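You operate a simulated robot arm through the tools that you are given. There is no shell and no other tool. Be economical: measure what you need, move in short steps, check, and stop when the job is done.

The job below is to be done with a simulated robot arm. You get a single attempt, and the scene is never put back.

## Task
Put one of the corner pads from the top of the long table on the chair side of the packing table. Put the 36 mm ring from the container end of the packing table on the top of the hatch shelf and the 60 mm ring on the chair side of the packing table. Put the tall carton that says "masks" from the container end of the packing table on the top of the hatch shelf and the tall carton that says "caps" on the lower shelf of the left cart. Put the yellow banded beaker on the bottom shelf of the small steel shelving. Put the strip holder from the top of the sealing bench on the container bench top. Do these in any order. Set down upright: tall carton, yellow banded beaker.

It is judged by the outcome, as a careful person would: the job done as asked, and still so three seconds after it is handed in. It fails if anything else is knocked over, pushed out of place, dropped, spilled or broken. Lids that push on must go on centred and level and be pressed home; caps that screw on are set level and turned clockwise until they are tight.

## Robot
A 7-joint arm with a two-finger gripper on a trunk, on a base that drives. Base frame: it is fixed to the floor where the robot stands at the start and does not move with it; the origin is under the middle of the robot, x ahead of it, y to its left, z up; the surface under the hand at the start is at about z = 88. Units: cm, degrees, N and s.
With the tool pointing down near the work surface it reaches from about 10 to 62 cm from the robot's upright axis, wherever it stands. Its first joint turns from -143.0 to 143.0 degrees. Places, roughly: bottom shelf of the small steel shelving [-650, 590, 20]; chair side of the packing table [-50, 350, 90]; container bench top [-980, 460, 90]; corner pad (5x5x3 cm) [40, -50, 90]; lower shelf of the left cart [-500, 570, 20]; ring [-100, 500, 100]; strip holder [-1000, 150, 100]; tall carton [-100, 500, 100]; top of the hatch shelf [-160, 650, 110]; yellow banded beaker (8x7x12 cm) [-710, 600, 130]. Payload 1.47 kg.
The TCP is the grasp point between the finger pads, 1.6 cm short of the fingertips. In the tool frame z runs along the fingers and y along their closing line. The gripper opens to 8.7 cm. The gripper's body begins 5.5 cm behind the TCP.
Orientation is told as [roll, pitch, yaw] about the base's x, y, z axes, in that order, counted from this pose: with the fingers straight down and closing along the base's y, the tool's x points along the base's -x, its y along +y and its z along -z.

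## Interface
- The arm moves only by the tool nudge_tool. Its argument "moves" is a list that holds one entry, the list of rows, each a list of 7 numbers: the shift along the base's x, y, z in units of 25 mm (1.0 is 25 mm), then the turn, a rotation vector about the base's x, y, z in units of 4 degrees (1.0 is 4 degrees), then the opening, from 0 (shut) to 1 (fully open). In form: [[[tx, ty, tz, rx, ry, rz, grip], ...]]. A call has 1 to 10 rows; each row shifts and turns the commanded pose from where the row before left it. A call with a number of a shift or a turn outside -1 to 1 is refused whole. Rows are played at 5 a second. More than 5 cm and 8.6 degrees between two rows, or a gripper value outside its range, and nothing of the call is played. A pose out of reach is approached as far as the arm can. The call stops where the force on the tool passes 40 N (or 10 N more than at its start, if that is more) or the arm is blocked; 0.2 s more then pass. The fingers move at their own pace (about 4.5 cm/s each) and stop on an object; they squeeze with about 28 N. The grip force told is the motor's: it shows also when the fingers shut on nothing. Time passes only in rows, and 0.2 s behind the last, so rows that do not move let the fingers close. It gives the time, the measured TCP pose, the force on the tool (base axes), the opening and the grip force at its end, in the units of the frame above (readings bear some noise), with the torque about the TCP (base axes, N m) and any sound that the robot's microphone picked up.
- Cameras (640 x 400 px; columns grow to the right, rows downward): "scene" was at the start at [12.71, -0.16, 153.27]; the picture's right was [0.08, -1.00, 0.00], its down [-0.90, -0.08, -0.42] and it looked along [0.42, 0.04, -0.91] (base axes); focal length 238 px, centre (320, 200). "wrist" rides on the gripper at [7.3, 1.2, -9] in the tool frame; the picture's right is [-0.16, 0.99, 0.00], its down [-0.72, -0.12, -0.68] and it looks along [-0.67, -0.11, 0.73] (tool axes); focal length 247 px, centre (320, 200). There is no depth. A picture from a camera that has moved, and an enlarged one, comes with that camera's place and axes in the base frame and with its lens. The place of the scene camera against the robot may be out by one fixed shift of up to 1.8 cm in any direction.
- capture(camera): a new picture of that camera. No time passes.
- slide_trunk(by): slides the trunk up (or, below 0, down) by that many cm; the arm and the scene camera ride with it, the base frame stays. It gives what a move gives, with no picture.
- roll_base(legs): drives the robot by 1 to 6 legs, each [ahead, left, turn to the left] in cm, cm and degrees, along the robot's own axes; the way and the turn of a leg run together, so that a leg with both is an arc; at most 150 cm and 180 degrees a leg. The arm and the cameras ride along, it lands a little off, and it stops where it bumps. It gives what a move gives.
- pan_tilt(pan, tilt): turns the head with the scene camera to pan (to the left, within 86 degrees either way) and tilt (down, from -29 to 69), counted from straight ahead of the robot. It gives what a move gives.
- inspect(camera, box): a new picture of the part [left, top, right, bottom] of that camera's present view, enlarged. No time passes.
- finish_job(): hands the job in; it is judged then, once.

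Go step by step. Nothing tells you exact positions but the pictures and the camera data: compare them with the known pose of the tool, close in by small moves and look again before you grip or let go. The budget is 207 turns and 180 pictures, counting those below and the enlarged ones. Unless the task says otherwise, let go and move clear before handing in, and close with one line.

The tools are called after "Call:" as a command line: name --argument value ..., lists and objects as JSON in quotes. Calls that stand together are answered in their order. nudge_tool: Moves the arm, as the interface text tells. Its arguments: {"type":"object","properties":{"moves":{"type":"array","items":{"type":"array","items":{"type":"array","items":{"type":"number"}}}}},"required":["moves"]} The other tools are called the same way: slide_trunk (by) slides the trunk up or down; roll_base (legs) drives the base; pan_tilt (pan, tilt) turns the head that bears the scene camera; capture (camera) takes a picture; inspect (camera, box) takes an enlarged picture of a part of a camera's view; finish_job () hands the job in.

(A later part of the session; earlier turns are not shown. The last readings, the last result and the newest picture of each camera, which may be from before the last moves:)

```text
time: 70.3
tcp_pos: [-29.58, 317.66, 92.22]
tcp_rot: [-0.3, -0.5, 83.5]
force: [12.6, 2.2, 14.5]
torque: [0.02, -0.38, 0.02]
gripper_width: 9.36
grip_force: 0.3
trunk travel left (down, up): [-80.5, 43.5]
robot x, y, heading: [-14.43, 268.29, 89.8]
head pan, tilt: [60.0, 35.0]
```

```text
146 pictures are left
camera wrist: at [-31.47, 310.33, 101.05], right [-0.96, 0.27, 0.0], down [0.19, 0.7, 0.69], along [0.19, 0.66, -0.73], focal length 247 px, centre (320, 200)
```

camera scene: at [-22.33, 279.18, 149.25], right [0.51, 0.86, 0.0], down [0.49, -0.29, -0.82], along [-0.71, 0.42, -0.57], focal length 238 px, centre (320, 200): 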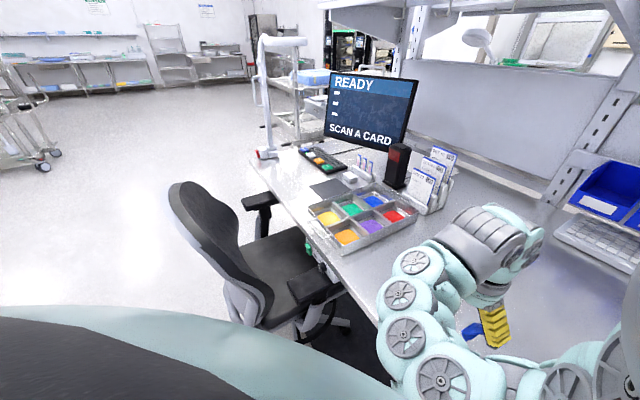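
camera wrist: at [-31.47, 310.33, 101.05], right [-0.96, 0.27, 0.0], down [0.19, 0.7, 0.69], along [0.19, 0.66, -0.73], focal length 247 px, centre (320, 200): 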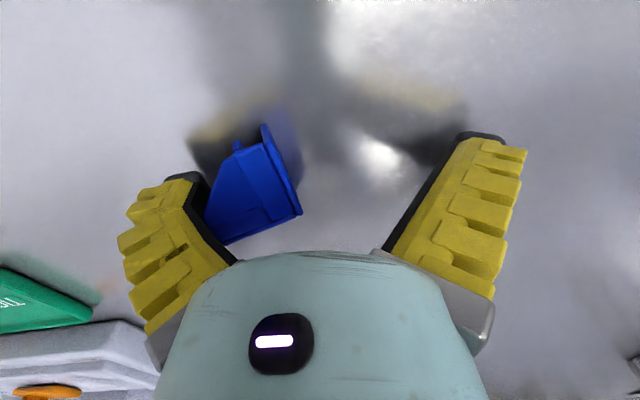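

The pad is pressed on the table and the soft finger bends. I slide the hand toward +x to peel off, then look.

Call:
nudge_tool --moves '[[[0.3, 0, 0.1, 0, 0, 0, 1], [0.5, 0, 0.05, 0, 0, 0, 1], [0.5, 0, 0, 0, 0, 0, 1], [0, 0, 0, 0, 0, 0, 1]]]'

Call:
capture --camera "wrist"

```text
time: 71.3
tcp_pos: [-26.66, 317.25, 92.53]
tcp_rot: [0.2, -0.4, 83.4]
force: [-2.4, -0.2, 3.8]
torque: [-0.02, 0.02, -0.02]
gripper_width: 8.66
grip_force: 0.0
trunk travel left (down, up): [-80.5, 43.5]
robot x, y, heading: [-14.23, 268.53, 89.5]
head pan, tilt: [60.0, 35.0]
```

```text
145 pictures are left
camera wrist: at [-28.54, 310.1, 101.42], right [-0.96, 0.27, 0.0], down [0.2, 0.7, 0.68], along [0.18, 0.66, -0.73], focal length 247 px, centre (320, 200)
```

wrist: 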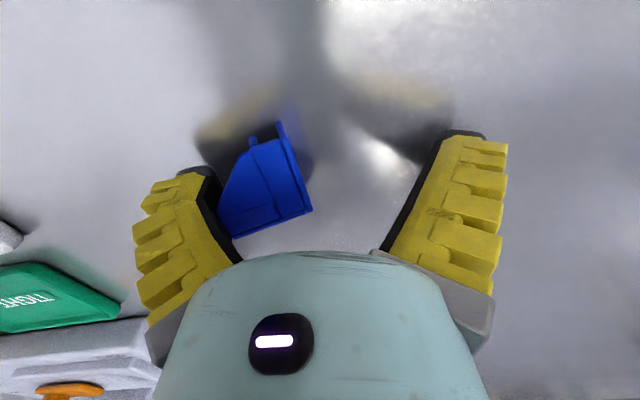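

The pad still follows the finger. I zoom in to understand how it hangs on.

Call:
inspect --camera "wrist" --box '[180, 100, 340, 250]'

Call:
inspect --camera "scene" --box '[420, 260, 580, 380]'

```text
2.67 times, centred on (260, 175) of wrist
camera zoom: at [-28.54, 310.1, 101.42], right [-0.96, 0.27, 0.0], down [0.2, 0.7, 0.68], along [0.18, 0.66, -0.73], focal length 659 px, centre (480, 267)
```

zoom: 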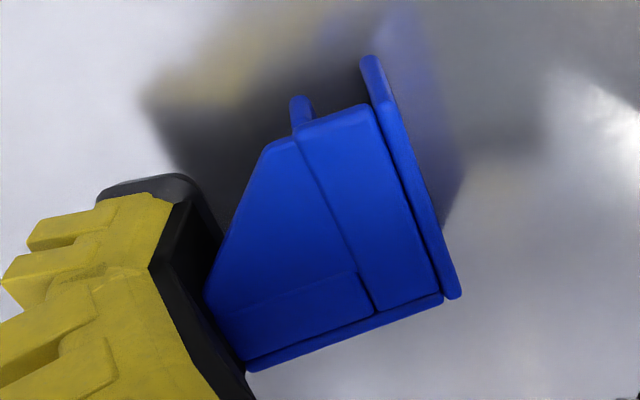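

```text
3.33 times, centred on (500, 320) of scene
camera zoom: at [-22.35, 279.19, 149.25], right [0.51, 0.86, 0.0], down [0.49, -0.29, -0.82], along [-0.71, 0.42, -0.57], focal length 793 px, centre (-280, -200)
```

zoom: 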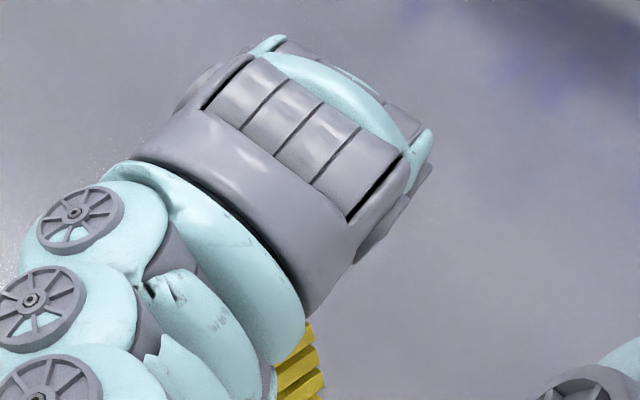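

The pad clings by its edge to the soft finger. I press it down on the table more firmly and pull the hand away quickly.

Call:
nudge_tool --moves '[[[0, 0, -0.15, 0, 0, 0, 1], [0, 0, -0.1, 0, 0, 0, 1], [1, 0, 0, 0, 0, 0, 1], [0.6, 0, 0, 0, 0, 0, 1]]]'

Call:
capture --camera "wrist"

```text
time: 72.3
tcp_pos: [-22.47, 317.25, 91.73]
tcp_rot: [-0.1, -0.3, 83.4]
force: [0.8, -0.2, 0.5]
torque: [0.06, -0.05, -0.01]
gripper_width: 8.72
grip_force: 0.0
trunk travel left (down, up): [-80.5, 43.5]
robot x, y, heading: [-14.38, 268.47, 89.5]
head pan, tilt: [60.0, 35.0]
```

```text
142 pictures are left
camera wrist: at [-24.38, 310.05, 100.74], right [-0.96, 0.27, 0.0], down [0.2, 0.7, 0.68], along [0.19, 0.66, -0.73], focal length 247 px, centre (320, 200)
```

wrist: 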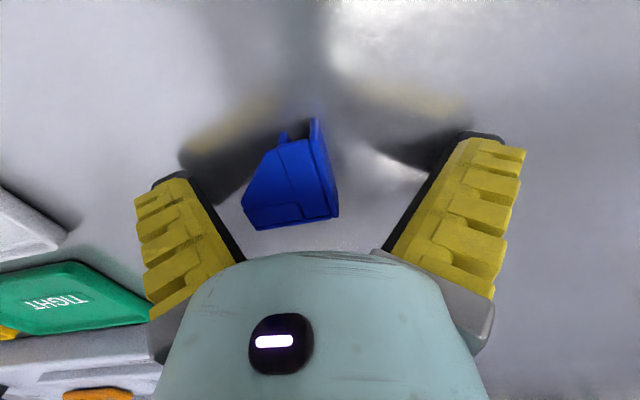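

The pad came free and lies flat on the table. I rise and verify.

Call:
nudge_tool --moves '[[[-0.2, 0, 0.1, 0, 0, 0, 1], [-0.2, 0, 0.3, 0, 0, 0, 1], [0, 0, 0.8, 0, 0, 0, 1], [0, 0, 1, 0, 0, 0, 1], [0, 0, 1, 0, 0, 0, 1], [0, 0, 1, 0, 0, 0, 1]]]'

Call:
capture --camera "wrist"

```text
time: 73.7
tcp_pos: [-23.6, 317.22, 102.48]
tcp_rot: [0.1, -0.2, 83.5]
force: [0.4, -0.1, 0.0]
torque: [0.05, 0.05, 0.03]
gripper_width: 8.71
grip_force: 0.1
trunk travel left (down, up): [-80.5, 43.5]
robot x, y, heading: [-14.62, 268.37, 89.4]
head pan, tilt: [60.0, 35.0]
```

```text
141 pictures are left
camera wrist: at [-25.51, 310.0, 111.34], right [-0.96, 0.27, 0.0], down [0.2, 0.7, 0.68], along [0.18, 0.66, -0.73], focal length 247 px, centre (320, 200)
```

wrist: 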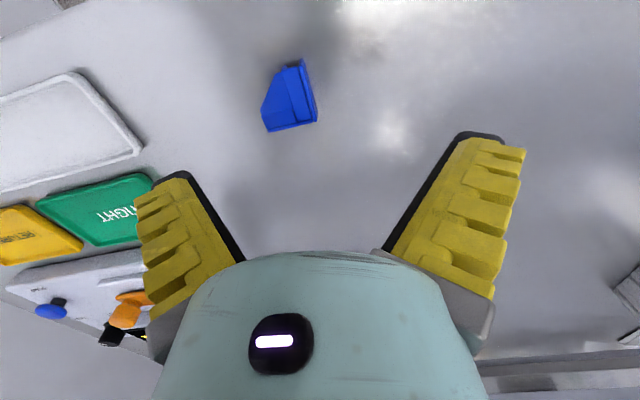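

The pad is on the chair side of the table. Next I drive back and left to look at the far (container) end of the packing table.

Call:
slide_trunk --by 12

Call:
roll_base --legs '[[-75, 0, 0], [0, 135, 0]]'

Call:
roll_base --legs '[[0, 0, -30]]'

Call:
pan_tilt --pan 40 --tilt 20

Call:
capture --camera "scene"

```text
time: 75.2
tcp_pos: [-23.69, 317.19, 114.3]
tcp_rot: [-0.1, -0.3, 83.4]
force: [-0.3, -0.5, -0.2]
torque: [-0.01, 0.0, 0.02]
gripper_width: 8.71
grip_force: 0.1
trunk travel left (down, up): [-92.5, 31.5]
robot x, y, heading: [-14.17, 268.0, 89.6]
head pan, tilt: [60.0, 35.0]
```

```text
time: 77.5
tcp_pos: [-24.8, 286.0, 114.46]
tcp_rot: [0.0, -0.6, 84.5]
force: [0.7, -0.1, 0.4]
torque: [0.02, 0.02, 0.05]
gripper_width: 8.71
grip_force: 0.1
trunk travel left (down, up): [-92.5, 31.5]
robot x, y, heading: [-14.93, 237.25, 90.5]
head pan, tilt: [60.0, 35.0]
stopped in leg 1: the robot was blocked; the commanded pose is now the measured one
```

```text
time: 78.3
tcp_pos: [-24.72, 285.99, 114.36]
tcp_rot: [0.0, -0.5, 84.4]
force: [-0.2, 0.3, 0.6]
torque: [0.0, -0.05, -0.02]
gripper_width: 8.66
grip_force: 0.1
trunk travel left (down, up): [-92.5, 31.5]
robot x, y, heading: [-15.14, 237.24, 90.0]
head pan, tilt: [60.0, 35.0]
stopped in leg 1: the robot was blocked; the commanded pose is now the measured one
```

```text
time: 79.1
tcp_pos: [-24.76, 285.88, 114.42]
tcp_rot: [-0.1, -0.3, 84.3]
force: [-0.4, -0.3, 0.0]
torque: [0.0, 0.03, 0.01]
gripper_width: 8.68
grip_force: 0.0
trunk travel left (down, up): [-92.5, 31.5]
robot x, y, heading: [-14.72, 237.33, 90.7]
head pan, tilt: [40.0, 20.0]
```

```text
140 pictures are left
camera scene: at [-22.86, 248.7, 162.91], right [0.56, 0.83, 0.0], down [0.34, -0.23, -0.91], along [-0.76, 0.51, -0.41], focal length 238 px, centre (320, 200)
```

scene: 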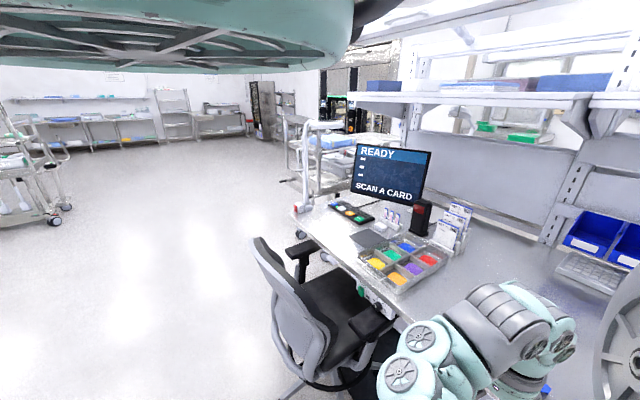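

Something behind (the rack) blocked the way back; I return along the diagonal by which I came.

Call:
roll_base --legs '[[3, 0, 0], [0, 14, 0], [-90, 40, 0]]'

Call:
capture --camera "scene"

```text
time: 85.6
tcp_pos: [-78.16, 197.73, 114.38]
tcp_rot: [0.0, -0.4, 85.4]
force: [-0.1, -0.3, 0.6]
torque: [0.01, 0.0, 0.03]
gripper_width: 8.7
grip_force: 0.1
trunk travel left (down, up): [-92.5, 31.5]
robot x, y, heading: [-67.12, 149.4, 91.4]
head pan, tilt: [40.0, 20.0]
```

```text
139 pictures are left
camera scene: at [-75.63, 160.53, 163.21], right [0.54, 0.84, 0.0], down [0.32, -0.21, -0.92], along [-0.77, 0.5, -0.38], focal length 238 px, centre (320, 200)
```

scene: 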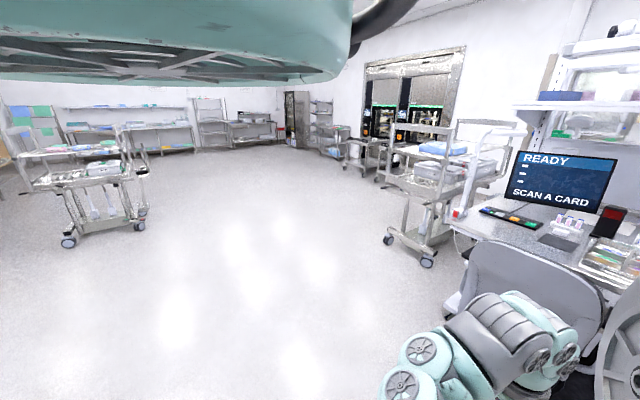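

Free now. I drive left and forward to see past the left end of the table.

Call:
roll_base --legs '[[0, 90, 0], [70, 0, 0], [0, 0, -45]]'

Call:
pan_tilt --pan 50 --tilt 18

Call:
capture --camera "scene"

```text
time: 95.7
tcp_pos: [-131.51, 258.76, 114.4]
tcp_rot: [0.0, -0.3, 41.8]
force: [-0.3, -0.2, 0.7]
torque: [0.0, 0.02, -0.01]
gripper_width: 8.72
grip_force: 0.1
trunk travel left (down, up): [-92.5, 31.5]
robot x, y, heading: [-157.16, 215.84, 47.9]
head pan, tilt: [40.0, 20.0]
```

```text
time: 96.4
tcp_pos: [-131.52, 258.69, 114.48]
tcp_rot: [0.0, -0.4, 41.8]
force: [0.1, 0.6, -0.3]
torque: [-0.01, -0.04, 0.04]
gripper_width: 8.69
grip_force: 0.1
trunk travel left (down, up): [-92.5, 31.5]
robot x, y, heading: [-157.32, 216.43, 47.9]
head pan, tilt: [50.0, 18.0]
```

```text
138 pictures are left
camera scene: at [-154.92, 229.63, 163.42], right [0.97, 0.23, 0.0], down [0.08, -0.35, -0.93], along [-0.22, 0.91, -0.36], focal length 238 px, centre (320, 200)
```

scene: 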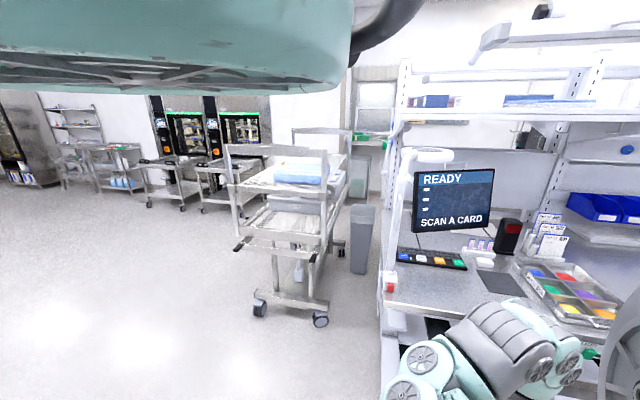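

I zoom in on the region behind the packing table.

Call:
inspect --camera "scene" --box '[320, 50, 480, 290]'

Call:
inspect --camera "scene" --box '[0, 80, 260, 220]'

```text
1.67 times, centred on (400, 170) of scene
camera zoom: at [-154.92, 229.63, 163.42], right [0.97, 0.23, 0.0], down [0.08, -0.35, -0.93], along [-0.22, 0.91, -0.36], focal length 396 px, centre (187, 250)
```

zoom: 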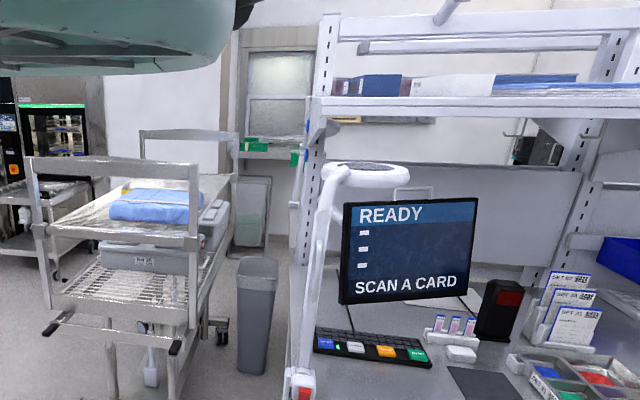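

```text
2.46 times, centred on (130, 150) of scene
camera zoom: at [-154.92, 229.63, 163.42], right [0.97, 0.23, 0.0], down [0.08, -0.35, -0.93], along [-0.22, 0.91, -0.36], focal length 585 px, centre (788, 323)
```

zoom: 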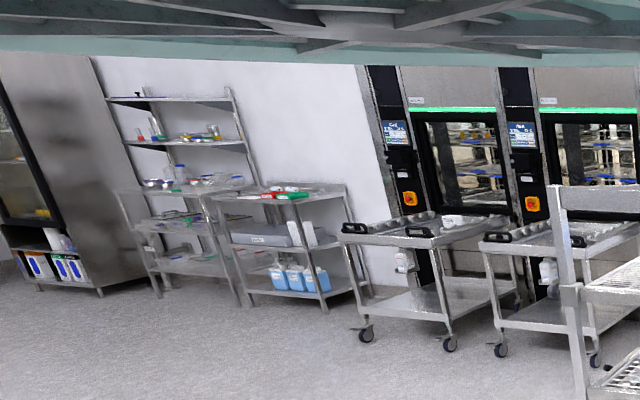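

The hatch shelf (green bins) is at the far wall behind; the container end lies behind the partition. I drive round the left of the wire cart.

Call:
roll_base --legs '[[0, 0, 42], [0, 150, 0], [150, 0, 0], [150, 0, 0]]'

Call:
pan_tilt --pan 60 --tilt 18

Call:
capture --camera "scene"

Call:
capture --camera "wrist"

```text
time: 119.8
tcp_pos: [-328.56, 560.39, 114.47]
tcp_rot: [0.0, -0.4, 86.5]
force: [2.1, -0.2, 0.8]
torque: [-0.01, -0.03, 0.0]
gripper_width: 8.71
grip_force: 0.0
trunk travel left (down, up): [-92.5, 31.5]
robot x, y, heading: [-316.83, 511.76, 92.7]
head pan, tilt: [50.0, 18.0]
```

```text
time: 120.5
tcp_pos: [-328.6, 560.35, 114.35]
tcp_rot: [0.0, -0.4, 86.5]
force: [0.0, 0.2, -0.4]
torque: [-0.02, -0.01, -0.01]
gripper_width: 8.73
grip_force: 0.0
trunk travel left (down, up): [-92.5, 31.5]
robot x, y, heading: [-317.21, 511.98, 92.7]
head pan, tilt: [60.0, 18.0]
```

```text
135 pictures are left
camera scene: at [-325.79, 522.63, 163.96], right [0.46, 0.89, 0.0], down [0.27, -0.14, -0.95], along [-0.84, 0.44, -0.31], focal length 238 px, centre (320, 200)
```

scene: 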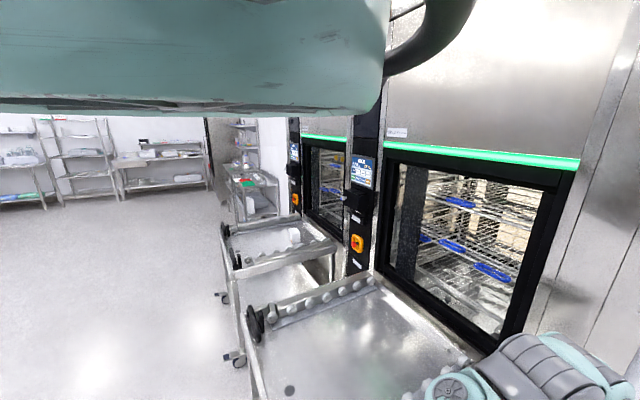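

```text
134 pictures are left
camera wrist: at [-330.13, 553.03, 123.32], right [-0.98, 0.22, 0.0], down [0.16, 0.71, 0.69], along [0.15, 0.67, -0.73], focal length 247 px, centre (320, 200)
```

wrist: 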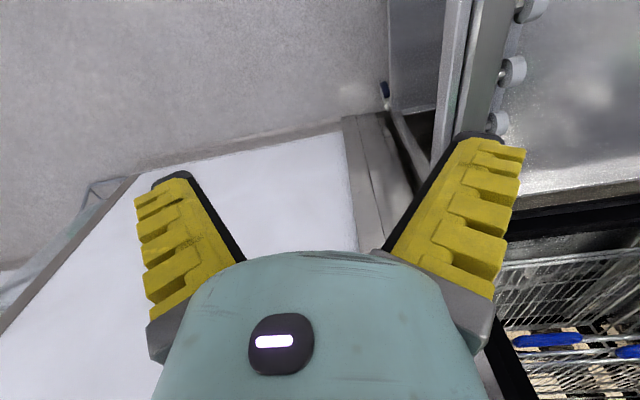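

I see the two carts by the sterilizers on the left. Now I turn right to look at the far end of the packing table.

Call:
roll_base --legs '[[-25, 0, 0], [0, 0, -125]]'

Call:
capture --camera "scene"

```text
time: 127.6
tcp_pos: [-270.16, 466.56, 114.46]
tcp_rot: [-0.1, -0.5, -40.9]
force: [0.2, -0.7, 0.1]
torque: [0.03, -0.01, -0.01]
gripper_width: 8.71
grip_force: 0.1
trunk travel left (down, up): [-92.5, 31.5]
robot x, y, heading: [-315.8, 486.54, -34.7]
head pan, tilt: [60.0, 18.0]
```

```text
133 pictures are left
camera scene: at [-301.92, 485.96, 163.96], right [0.42, -0.91, 0.0], down [-0.28, -0.13, -0.95], along [0.86, 0.4, -0.31], focal length 238 px, centre (320, 200)
```

scene: 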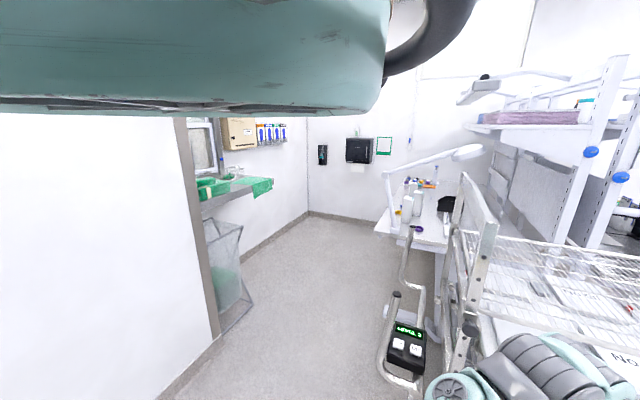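

I zoom on the passage and container end.

Call:
inspect --camera "scene" --box '[340, 120, 560, 400]'

Call:
inspect --camera "scene" --box '[160, 110, 320, 350]'

```text
1.43 times, centred on (450, 260) of scene
camera zoom: at [-301.92, 485.96, 163.96], right [0.42, -0.91, 0.0], down [-0.28, -0.13, -0.95], along [0.86, 0.4, -0.31], focal length 340 px, centre (134, 114)
```

zoom: 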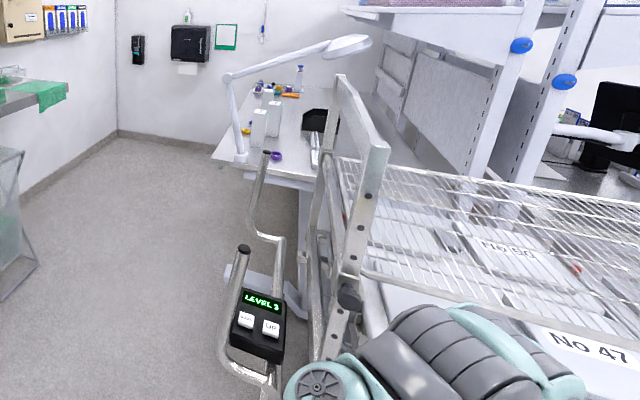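

```text
1.67 times, centred on (240, 230) of scene
camera zoom: at [-301.92, 485.96, 163.96], right [0.42, -0.91, 0.0], down [-0.28, -0.13, -0.95], along [0.86, 0.4, -0.31], focal length 396 px, centre (453, 150)
```

zoom: 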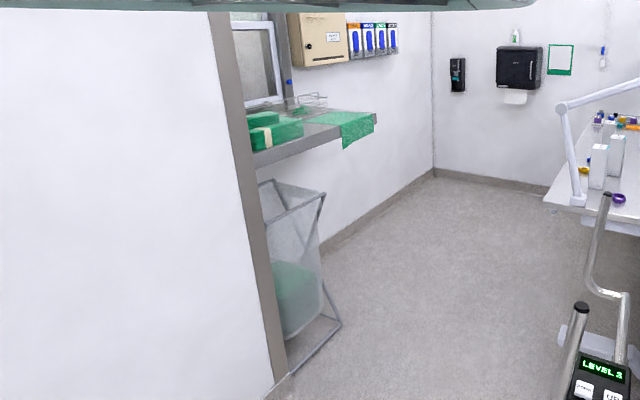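

Two white cartons and a purple ring are at the near-left corner of the table's far side; the hatch shelf is opposite. I drive into the aisle, facing along it first.

Call:
slide_trunk --by 15

Call:
roll_base --legs '[[0, 0, 35], [0, 75, 0], [140, 0, 0]]'

Call:
pan_tilt --pan 0 --tilt 25

Call:
capture --camera "scene"

Call:
capture --camera "wrist"

```text
time: 129.4
tcp_pos: [-270.31, 466.64, 129.34]
tcp_rot: [0.0, -0.4, -40.9]
force: [0.1, 0.3, -0.2]
torque: [-0.02, 0.01, 0.01]
gripper_width: 8.72
grip_force: 0.0
trunk travel left (down, up): [-107.5, 16.5]
robot x, y, heading: [-315.32, 486.6, -35.1]
head pan, tilt: [60.0, 18.0]
```

```text
time: 141.7
tcp_pos: [-124.16, 565.09, 129.36]
tcp_rot: [0.0, -0.4, -8.3]
force: [0.8, -0.5, 0.6]
torque: [0.0, -0.01, 0.02]
gripper_width: 8.68
grip_force: 0.1
trunk travel left (down, up): [-107.5, 16.5]
robot x, y, heading: [-173.71, 557.43, -2.3]
head pan, tilt: [60.0, 18.0]
```

```text
time: 143.0
tcp_pos: [-124.24, 565.07, 129.47]
tcp_rot: [0.0, -0.4, -8.3]
force: [0.1, 0.0, 0.5]
torque: [0.02, 0.0, -0.02]
gripper_width: 8.72
grip_force: 0.0
trunk travel left (down, up): [-107.5, 16.5]
robot x, y, heading: [-173.35, 557.29, -2.3]
head pan, tilt: [0.0, 25.0]
```

```text
130 pictures are left
camera scene: at [-161.17, 563.95, 178.58], right [0.8, -0.6, 0.0], down [-0.21, -0.28, -0.94], along [0.56, 0.75, -0.35], focal length 238 px, centre (320, 200)
```

scene: 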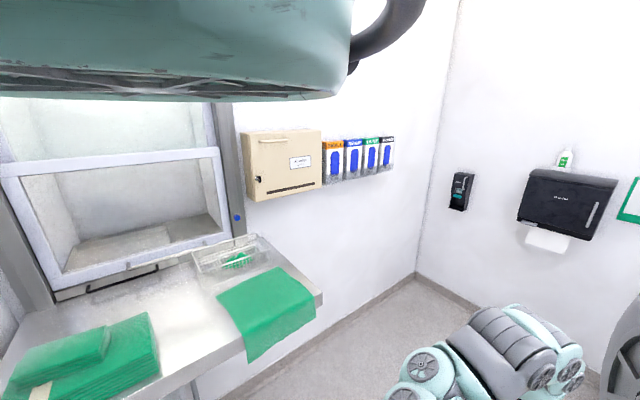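

```text
129 pictures are left
camera wrist: at [-131.21, 567.26, 138.32], right [0.3, 0.95, 0.0], down [0.69, -0.22, 0.69], along [0.65, -0.2, -0.73], focal length 247 px, centre (320, 200)
```

wrist: 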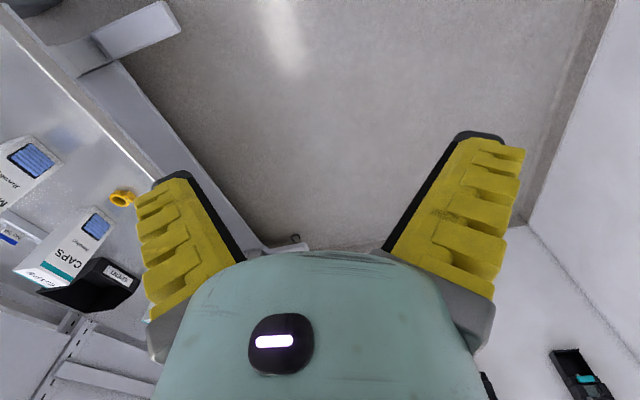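

The hatch shelf has free space in its middle; in the wrist view I see CAPS and another carton and a yellow ring on the table. I swing the arm to the robot's right side to free the head.

Call:
nudge_tool --moves '[[[-0.1, -1, 0, 0, 0, 0, 1], [-0.1, -1, 0, 0, 0, 0, 1], [-0.1, -1, 0, 0, 0, 0, 1], [-0.1, -1, 0, 0, 0, 0, 1], [-0.1, -1, 0, 0, 0, 0, 1], [-0.1, -1, 0, 0, 0, 0, 1], [-0.1, -1, 0, 0, 0, 0, 1], [-0.1, -1, 0, 0, 0, 0, 1], [-0.1, -1, 0, 0, 0, 0, 1], [-0.1, -1, 0, 0, 0, 0, 1]]]'

Call:
pan_tilt --pan -60 --tilt 30

Call:
capture --camera "scene"

Call:
capture --camera "wrist"

```text
time: 145.2
tcp_pos: [-126.47, 540.25, 129.53]
tcp_rot: [0.0, -0.4, -8.3]
force: [0.0, 0.5, -0.4]
torque: [-0.03, 0.0, -0.02]
gripper_width: 8.69
grip_force: 0.0
trunk travel left (down, up): [-107.5, 16.5]
robot x, y, heading: [-173.19, 557.01, -2.3]
head pan, tilt: [0.0, 25.0]
```

```text
time: 146.5
tcp_pos: [-126.45, 540.12, 129.42]
tcp_rot: [0.0, -0.5, -8.3]
force: [-0.1, -0.3, -0.1]
torque: [-0.01, -0.01, -0.02]
gripper_width: 8.68
grip_force: 0.1
trunk travel left (down, up): [-107.5, 16.5]
robot x, y, heading: [-173.5, 557.33, -2.4]
head pan, tilt: [-60.0, 30.0]
```

```text
128 pictures are left
camera scene: at [-161.26, 563.9, 177.8], right [0.8, -0.6, 0.0], down [-0.25, -0.34, -0.91], along [0.54, 0.73, -0.42], focal length 238 px, centre (320, 200)
```

scene: 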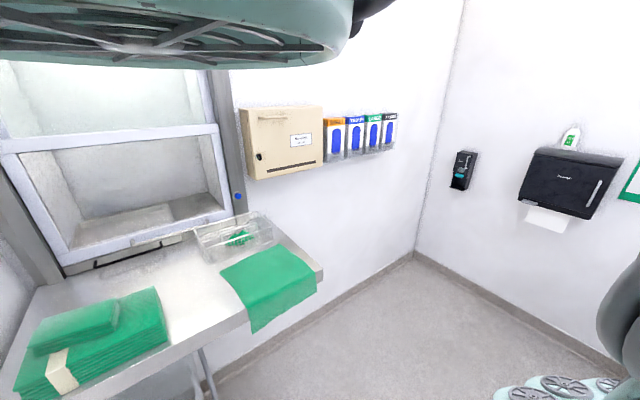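

```text
127 pictures are left
camera wrist: at [-133.52, 542.3, 138.38], right [0.3, 0.95, 0.0], down [0.69, -0.22, 0.69], along [0.65, -0.2, -0.73], focal length 247 px, centre (320, 200)
```

wrist: 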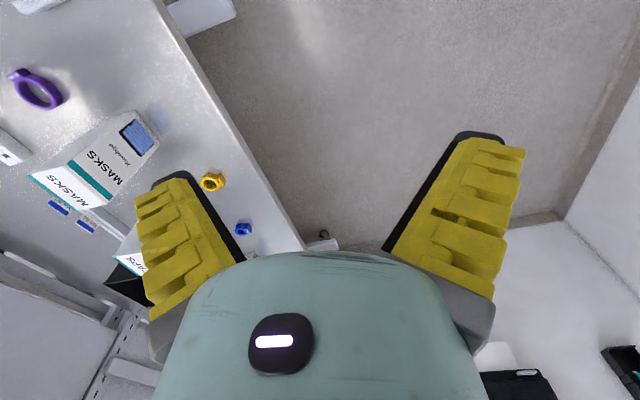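

The scene head is limited to the left side, so to see the lamp and cartons properly I back off 25 cm and turn the robot right.

Call:
roll_base --legs '[[-28, 0, 0], [0, 0, -80]]'

Call:
capture --camera "scene"

```text
time: 151.9
tcp_pos: [-210.43, 509.54, 129.52]
tcp_rot: [0.0, -0.5, -88.5]
force: [0.0, 0.5, -0.1]
torque: [0.02, -0.02, 0.0]
gripper_width: 8.73
grip_force: 0.0
trunk travel left (down, up): [-107.5, 16.5]
robot x, y, heading: [-201.27, 558.76, -82.3]
head pan, tilt: [-60.0, 30.0]
```

```text
126 pictures are left
camera scene: at [-192.55, 546.92, 177.52], right [-0.45, -0.89, 0.0], down [-0.4, 0.2, -0.89], along [0.8, -0.4, -0.45], focal length 238 px, centre (320, 200)
```

scene: 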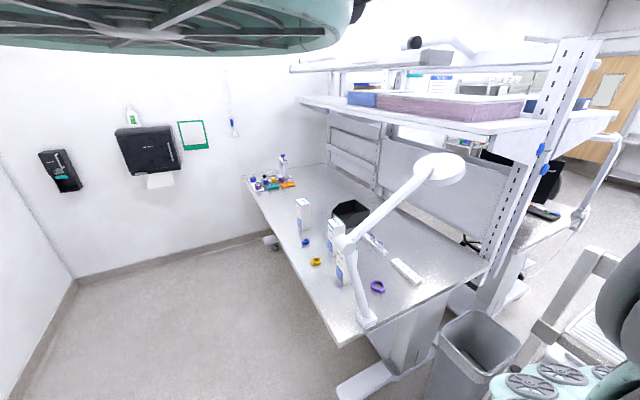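

I now see it all: the lamp's arm runs over x≈-138, cartons, black bin, and purple, yellow and blue rings. I zoom in to size the rings.

Call:
inspect --camera "scene" --box '[280, 180, 440, 330]'

Call:
inspect --camera "scene" --box '[230, 140, 310, 200]'

```text
2.67 times, centred on (360, 255) of scene
camera zoom: at [-192.55, 546.92, 177.52], right [-0.45, -0.89, 0.0], down [-0.4, 0.2, -0.89], along [0.8, -0.4, -0.45], focal length 634 px, centre (213, 53)
```

zoom: 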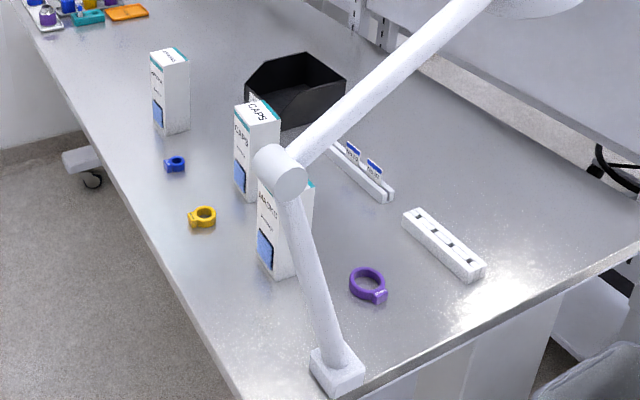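

```text
6.67 times, centred on (270, 170) of scene
camera zoom: at [-192.55, 546.92, 177.52], right [-0.45, -0.89, 0.0], down [-0.4, 0.2, -0.89], along [0.8, -0.4, -0.45], focal length 1585 px, centre (653, 400)
```

zoom: 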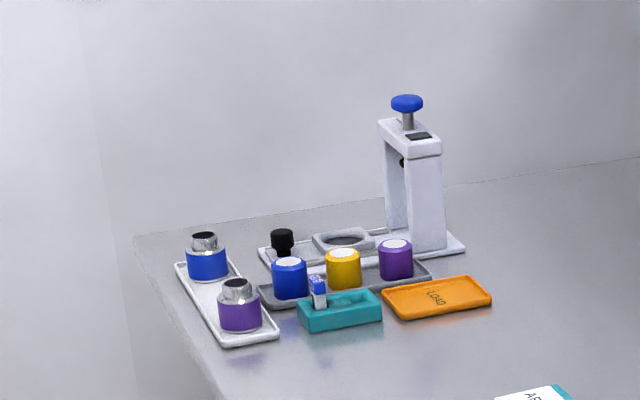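

Purple looks like the 60 mm ring and blue the 36 mm one (yellow is between). I go back to heading along the aisle, advance past the lamp, and turn toward the table.

Call:
roll_base --legs '[[0, 0, 82], [95, 2, 0], [0, 0, -75]]'

Call:
capture --camera "wrist"

Call:
capture --camera "scene"

```text
time: 163.6
tcp_pos: [-111.57, 508.06, 129.33]
tcp_rot: [0.0, -0.4, -84.0]
force: [-0.2, -0.3, 0.2]
torque: [-0.01, -0.01, 0.0]
gripper_width: 8.73
grip_force: 0.0
trunk travel left (down, up): [-107.5, 16.5]
robot x, y, heading: [-106.58, 558.07, -78.0]
head pan, tilt: [-60.0, 30.0]
```

```text
123 pictures are left
camera wrist: at [-111.05, 515.37, 138.38], right [1.0, -0.05, 0.0], down [-0.04, -0.73, 0.69], along [-0.04, -0.68, -0.73], focal length 247 px, centre (320, 200)
```

wrist: 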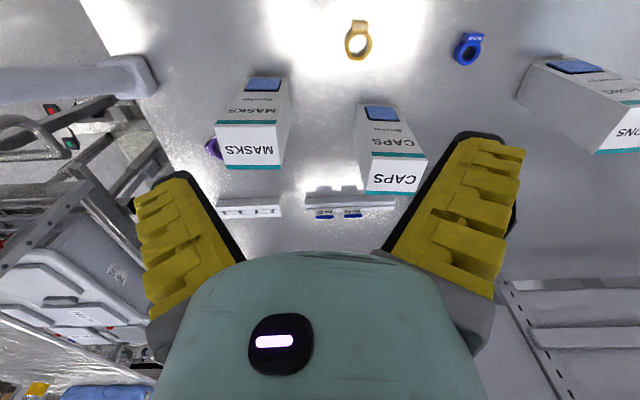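

```text
122 pictures are left
camera scene: at [-96.85, 546.76, 177.27], right [-0.38, -0.93, 0.0], down [-0.44, 0.18, -0.88], along [0.81, -0.33, -0.48], focal length 238 px, centre (320, 200)
```

scene: 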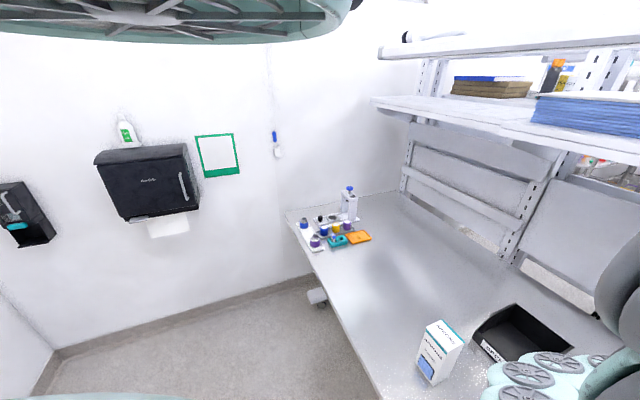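

The wrist camera gives a fine view of both cartons. I zoom to measure them.

Call:
inspect --camera "wrist" --box '[200, 60, 440, 210]'

Call:
inspect --camera "wrist" --box '[330, 5, 510, 85]'

```text
2.67 times, centred on (320, 135) of wrist
camera zoom: at [-111.05, 515.37, 138.38], right [1.0, -0.05, 0.0], down [-0.04, -0.73, 0.69], along [-0.04, -0.68, -0.73], focal length 659 px, centre (320, 373)
```

zoom: 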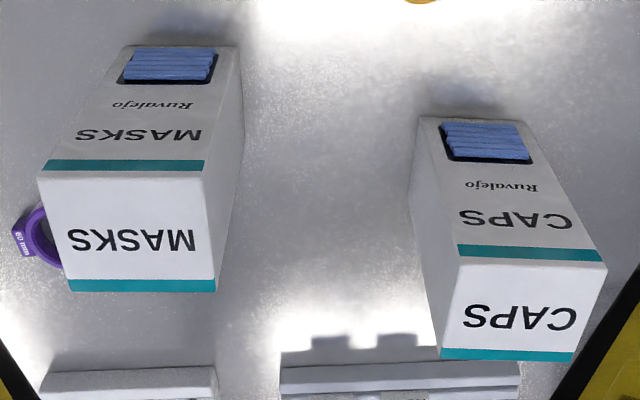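

```text
3.56 times, centred on (420, 45) of wrist
camera zoom: at [-111.05, 515.37, 138.38], right [1.0, -0.05, 0.0], down [-0.04, -0.73, 0.69], along [-0.04, -0.68, -0.73], focal length 878 px, centre (-36, 751)
```

zoom: 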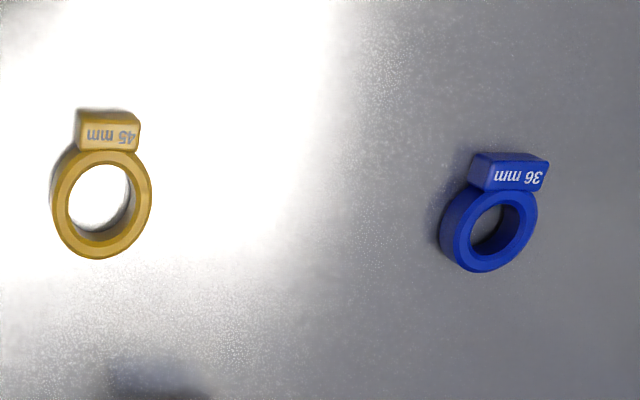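

Ring labels read 60 (purple), 45 (yellow), 36 mm (blue). MASKS spans x≈-125..-117.5, y≈494.3..501.5, top z≈108; I turn the hand 90° and move above it.

Call:
nudge_tool --moves '[[[0, 0, 0, 0, 0, -1, 1], [0, 0, 0, 0, 0, -1, 1], [0, 0, 0, 0, 0, -1, 1], [0, 0, 0, 0, 0, -1, 1], [0, 0, 0, 0, 0, -1, 1], [0, 0, 0, 0, 0, -1, 1], [0, 0, 0, 0, 0, -1, 1], [0, 0, 0, 0, 0, -1, 1], [0, 0, 0, 0, 0, -1, 1], [0, 0, 0, 0, 0, -1, 1]]]'

Call:
nudge_tool --moves '[[[-0.2, -0.2, 0, 0, 0, -1, 1], [-0.2, -0.2, 0, 0, 0, -1, 1], [-0.3, -0.3, 0, 0, 0, -1, 1], [-0.3, -0.3, 0, 0, 0, -1, 1], [-0.4, -0.4, 0, 0, 0, -1, 1], [-0.4, -0.4, 0, 0, 0, -1, 1], [-0.5, -0.5, 0, 0, 0, -1, 1], [-0.5, -0.5, 0, 0, 0, -1, 1], [-0.6, -0.6, 0, 0, 0, -1, 1], [-0.6, -0.6, 0, 0, 0, -1, 1]]]'

Call:
capture --camera "wrist"

```text
time: 165.8
tcp_pos: [-111.56, 508.04, 129.53]
tcp_rot: [0.0, -0.4, -124.2]
force: [0.3, 0.0, -0.3]
torque: [0.0, 0.05, -0.01]
gripper_width: 8.69
grip_force: 0.1
trunk travel left (down, up): [-107.5, 16.5]
robot x, y, heading: [-106.45, 557.85, -77.8]
head pan, tilt: [-60.0, 30.0]
```

```text
time: 168.0
tcp_pos: [-121.7, 498.0, 129.44]
tcp_rot: [0.0, -0.4, -164.0]
force: [-0.3, 0.7, -0.3]
torque: [0.04, 0.01, 0.02]
gripper_width: 8.69
grip_force: 0.0
trunk travel left (down, up): [-107.5, 16.5]
robot x, y, heading: [-106.45, 557.56, -78.0]
head pan, tilt: [-60.0, 30.0]
```

```text
119 pictures are left
camera wrist: at [-114.18, 498.89, 138.36], right [0.12, -0.99, 0.0], down [-0.72, -0.09, 0.69], along [-0.68, -0.08, -0.73], focal length 247 px, centre (320, 200)
```

wrist: 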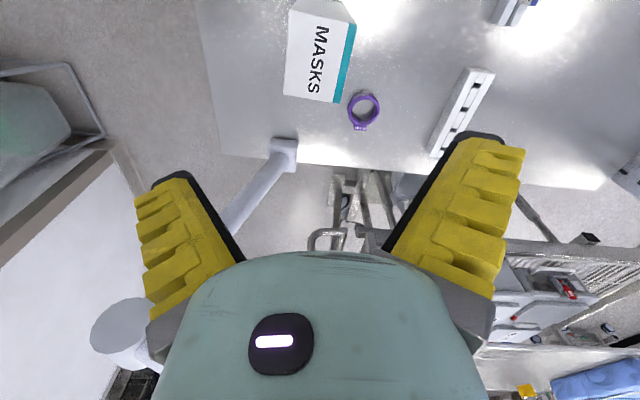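

The carton centre is about (-121.7, 498.5), edges turned about -4°. I rotate the rest and descend part way.

Call:
nudge_tool --moves '[[[0, 0.05, -0.7, 0, 0, -0.9, 1], [0, 0.05, -0.7, 0, 0, -0.9, 1], [0, 0.05, -0.7, 0, 0, -0.9, 1], [0, 0.05, -0.7, 0, 0, -0.9, 1], [0, 0, -0.7, 0, 0, -0.9, 1]]]'

Call:
capture --camera "wrist"

```text
time: 169.2
tcp_pos: [-121.66, 498.41, 120.71]
tcp_rot: [-0.1, -0.3, 177.9]
force: [-0.4, -0.7, 0.9]
torque: [0.0, 0.02, -0.05]
gripper_width: 8.7
grip_force: 0.1
trunk travel left (down, up): [-107.5, 16.5]
robot x, y, heading: [-106.41, 557.49, -78.1]
head pan, tilt: [-60.0, 30.0]
```

```text
118 pictures are left
camera wrist: at [-114.13, 496.96, 129.62], right [-0.19, -0.98, 0.0], down [-0.71, 0.14, 0.69], along [-0.67, 0.13, -0.73], focal length 247 px, centre (320, 200)
```

wrist: 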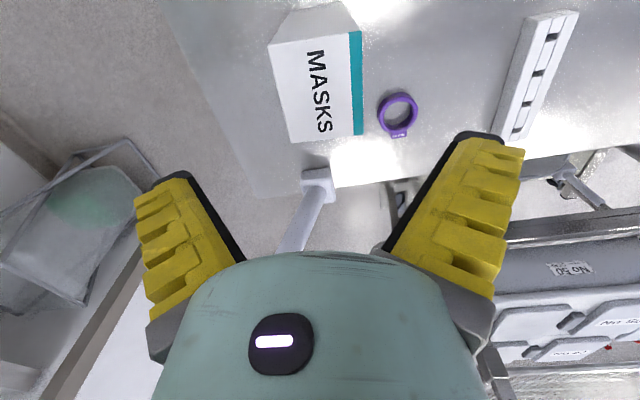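

Aligned well over the carton centre. I descend to about z 105.5 and check.

Call:
nudge_tool --moves '[[[0, 0.04, -0.9, 0, 0, 0, 1], [0, 0, -0.9, 0, 0, 0, 1], [0, 0, -0.9, 0, 0, 0, 1], [0, 0, -0.9, 0, 0, 0, 1], [0, 0, -0.8, 0, 0, 0, 1], [0, 0, -0.8, 0, 0, 0, 1], [0, 0, -0.6, 0, 0, 0, 1]]]'

Call:
capture --camera "wrist"

```text
time: 170.8
tcp_pos: [-120.4, 500.93, 111.76]
tcp_rot: [0.1, -0.4, 178.0]
force: [0.0, -0.6, 0.9]
torque: [0.0, 0.03, 0.0]
gripper_width: 8.71
grip_force: 0.1
out of reach, approached as far as the arm can: row 3, 4, 5, 6, 7
trunk travel left (down, up): [-107.5, 16.5]
robot x, y, heading: [-106.72, 557.67, -78.0]
head pan, tilt: [-60.0, 30.0]
```

```text
117 pictures are left
camera wrist: at [-112.98, 499.57, 120.68], right [-0.19, -0.98, 0.0], down [-0.71, 0.14, 0.69], along [-0.67, 0.13, -0.73], focal length 247 px, centre (320, 200)
```

wrist: 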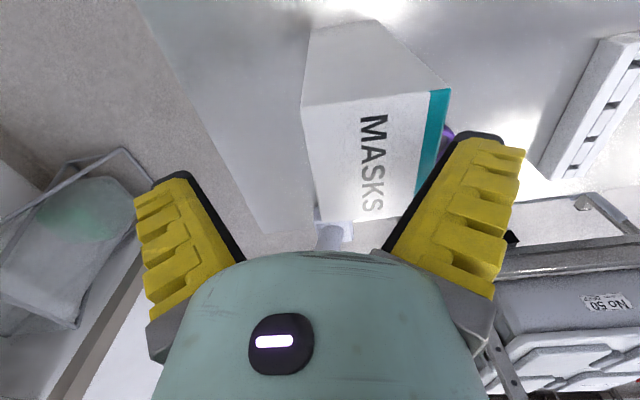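

Reach limit again with the trunk high. I go up again over the carton, then lower the trunk.

Call:
nudge_tool --moves '[[[-0.1, -0.2, 0.9, 0, 0, 0, 1], [-0.1, -0.2, 0.9, 0, 0, 0, 1], [-0.1, -0.2, 0.9, 0, 0, 0, 1], [-0.1, -0.2, 0.9, 0, 0, 0, 1], [-0.1, -0.2, 0.6, 0, 0, 0, 1]]]'

Call:
slide_trunk --by -10

Call:
capture --camera "wrist"

```text
time: 172.0
tcp_pos: [-121.76, 498.39, 122.18]
tcp_rot: [-0.1, -0.4, 178.0]
force: [0.2, 0.7, -0.4]
torque: [-0.01, 0.01, -0.01]
gripper_width: 8.68
grip_force: 0.0
trunk travel left (down, up): [-107.5, 16.5]
robot x, y, heading: [-106.34, 557.55, -77.8]
head pan, tilt: [-60.0, 30.0]
```

```text
time: 173.3
tcp_pos: [-121.62, 498.44, 112.25]
tcp_rot: [0.0, -0.4, 178.1]
force: [-0.1, -0.4, -1.0]
torque: [0.0, -0.02, -0.03]
gripper_width: 8.69
grip_force: 0.0
trunk travel left (down, up): [-97.5, 26.5]
robot x, y, heading: [-106.78, 557.67, -77.8]
head pan, tilt: [-60.0, 30.0]
```

```text
116 pictures are left
camera wrist: at [-114.28, 496.89, 121.05], right [-0.19, -0.98, 0.0], down [-0.71, 0.14, 0.69], along [-0.67, 0.13, -0.73], focal length 247 px, centre (320, 200)
```

wrist: 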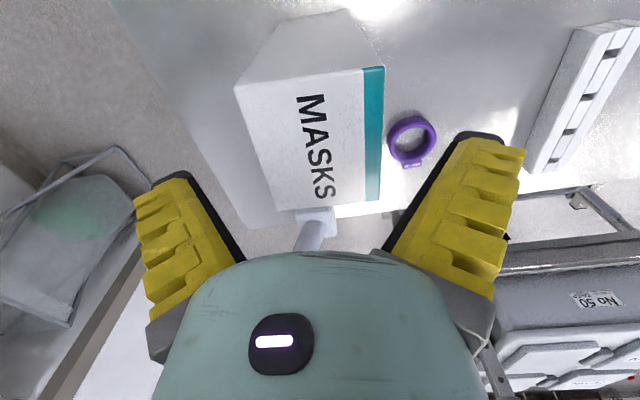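

The carton sits centred between the fingers. I lower via the trunk by 6.5 cm.

Call:
slide_trunk --by -6.5

Call:
capture --camera "wrist"

```text
time: 174.3
tcp_pos: [-121.97, 498.01, 106.07]
tcp_rot: [0.3, -0.6, 177.9]
force: [4.6, 7.3, 28.4]
torque: [0.24, 0.22, -0.15]
gripper_width: 9.0
grip_force: 13.0
trunk travel left (down, up): [-91.0, 33.0]
robot x, y, heading: [-106.38, 557.36, -78.1]
head pan, tilt: [-60.0, 30.0]
stopped: the force on the tool passed its limit at 60 N (the readings are from after the stop); the commanded pose is now the measured one
```

```text
115 pictures are left
camera wrist: at [-114.43, 496.54, 115.06], right [-0.19, -0.98, 0.01], down [-0.71, 0.14, 0.69], along [-0.68, 0.13, -0.73], focal length 247 px, centre (320, 200)
```

wrist: 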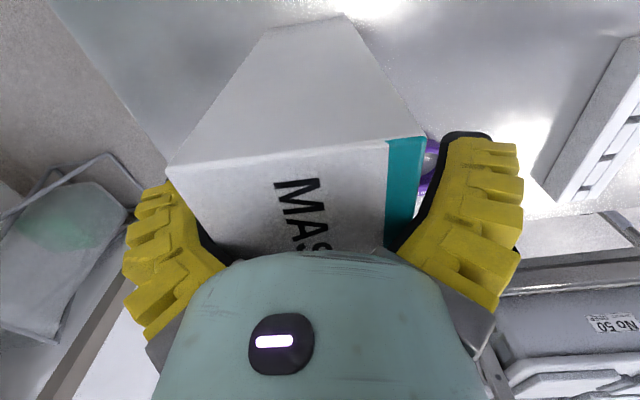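

The carton top wedged into the V of the fingers. I ease up 0.6 cm and close.

Call:
nudge_tool --moves '[[[0, 0, 0.15, 0, 0, 0, 1], [0, 0, 0.15, 0, 0, 0, 1], [0, 0, 0, 0, 0, 0, 0.5], [0, 0, 0, 0, 0, 0, 0], [0, 0, 0, 0, 0, 0, 0], [0, 0, 0, 0, 0, 0, 0]]]'

Call:
capture --camera "wrist"

```text
time: 175.7
tcp_pos: [-121.77, 498.25, 106.73]
tcp_rot: [0.1, -0.5, 178.1]
force: [0.2, -0.5, -3.5]
torque: [-0.01, 0.01, 0.01]
gripper_width: 7.8
grip_force: 28.5
trunk travel left (down, up): [-91.0, 33.0]
robot x, y, heading: [-106.32, 557.66, -77.7]
head pan, tilt: [-60.0, 30.0]
```

```text
114 pictures are left
camera wrist: at [-114.34, 496.75, 115.58], right [-0.19, -0.98, 0.0], down [-0.71, 0.14, 0.69], along [-0.68, 0.13, -0.73], focal length 247 px, centre (320, 200)
```

wrist: 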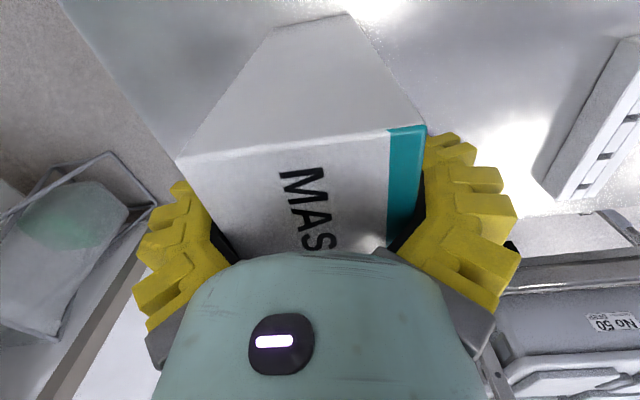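

Gripped with the fingers wrapped round. I lift gently with the trunk.

Call:
slide_trunk --by 5

Call:
capture --camera "wrist"

```text
time: 176.7
tcp_pos: [-121.82, 498.42, 111.7]
tcp_rot: [0.3, -0.8, 178.0]
force: [0.1, -0.1, -2.5]
torque: [0.04, 0.0, -0.01]
gripper_width: 7.77
grip_force: 28.4
trunk travel left (down, up): [-96.0, 28.0]
robot x, y, heading: [-106.53, 558.0, -77.8]
head pan, tilt: [-60.0, 30.0]
```

```text
113 pictures are left
camera wrist: at [-114.39, 496.78, 120.57], right [-0.19, -0.98, 0.0], down [-0.71, 0.14, 0.69], along [-0.67, 0.13, -0.73], focal length 247 px, centre (320, 200)
```

wrist: 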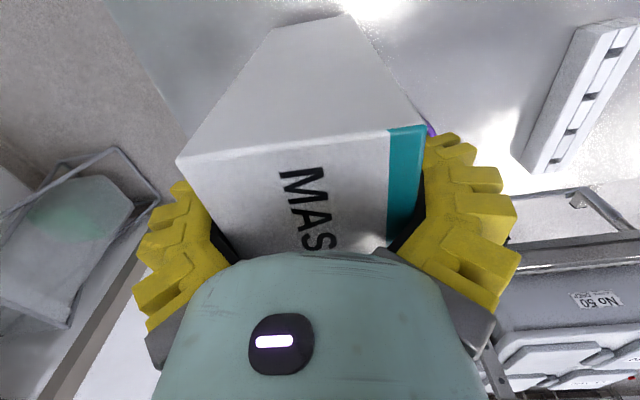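

MASKS is held. I draw it back from the lamp and raise it above everything before turning.

Call:
nudge_tool --moves '[[[0.1, 0.5, 0.5, 0, 0, 0, 0], [0.1, 0.5, 0.5, 0, 0, 0, 0], [0.1, 0.5, 0.5, 0, 0, 0, 0], [0.1, 0.5, 0.5, 0, 0, 0, 0], [0.1, 0.5, 0.5, 0, 0, 0, 0], [0.1, 0.4, 0.5, 0, 0, 0, 0], [0.1, 0.4, 0.5, 0, 0, 0, 0], [0.1, 0.4, 0.5, 0, 0, 0, 0]]]'

Call:
slide_trunk --by 14

Call:
capture --camera "wrist"

```text
time: 178.4
tcp_pos: [-122.51, 502.22, 117.2]
tcp_rot: [0.1, -0.5, 178.1]
force: [0.0, 0.6, -3.0]
torque: [-0.02, 0.02, 0.03]
gripper_width: 7.78
grip_force: 28.1
out of reach, approached as far as the arm can: row 4, 5, 6, 7, 8
trunk travel left (down, up): [-96.0, 28.0]
robot x, y, heading: [-105.91, 557.67, -78.1]
head pan, tilt: [-60.0, 30.0]
```

```text
time: 180.1
tcp_pos: [-122.48, 502.17, 131.26]
tcp_rot: [0.1, -0.6, 178.0]
force: [0.4, 0.5, -2.2]
torque: [-0.01, -0.01, -0.05]
gripper_width: 7.77
grip_force: 27.9
trunk travel left (down, up): [-110.0, 14.0]
robot x, y, heading: [-106.45, 557.67, -77.8]
head pan, tilt: [-60.0, 30.0]
```

```text
112 pictures are left
camera wrist: at [-115.06, 500.67, 140.12], right [-0.19, -0.98, 0.0], down [-0.71, 0.14, 0.69], along [-0.67, 0.13, -0.73], focal length 247 px, centre (320, 200)
```

wrist: 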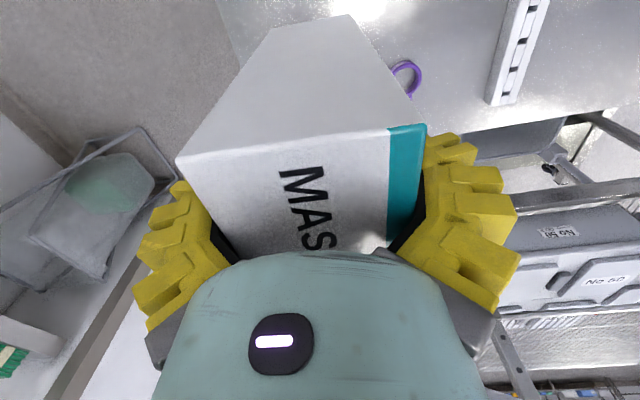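

I rotate left through the free east side to face the hatch shelf.

Call:
roll_base --legs '[[0, 0, 98], [0, 0, 98]]'

Call:
capture --camera "scene"

Call:
capture --camera "wrist"

```text
time: 188.8
tcp_pos: [-105.36, 615.57, 131.21]
tcp_rot: [0.1, -0.6, 13.0]
force: [0.5, -0.3, -2.4]
torque: [-0.01, -0.01, 0.0]
gripper_width: 7.77
grip_force: 28.3
trunk travel left (down, up): [-110.0, 14.0]
robot x, y, heading: [-106.39, 557.62, 117.2]
head pan, tilt: [-60.0, 30.0]
```

```text
111 pictures are left
camera scene: at [-118.91, 564.37, 179.58], right [0.12, 0.99, 0.0], down [0.5, -0.06, -0.87], along [-0.86, 0.1, -0.5], focal length 238 px, centre (320, 200)
```

scene: 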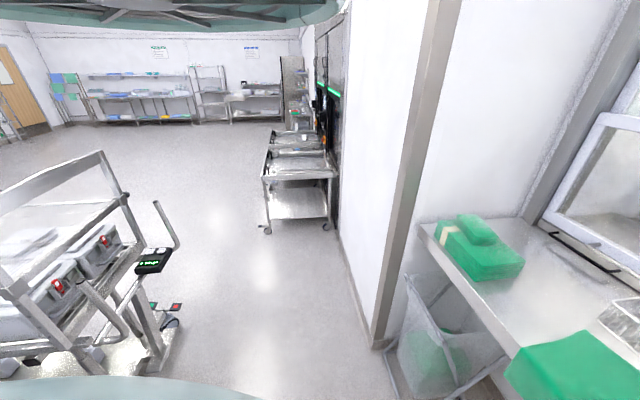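

```text
110 pictures are left
camera wrist: at [-112.66, 614.95, 140.13], right [-0.07, 1.0, 0.0], down [0.73, 0.05, 0.69], along [0.69, 0.05, -0.73], focal length 247 px, centre (320, 200)
```

wrist: 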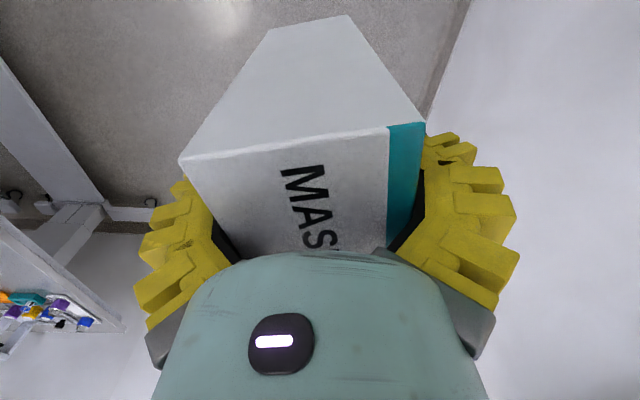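

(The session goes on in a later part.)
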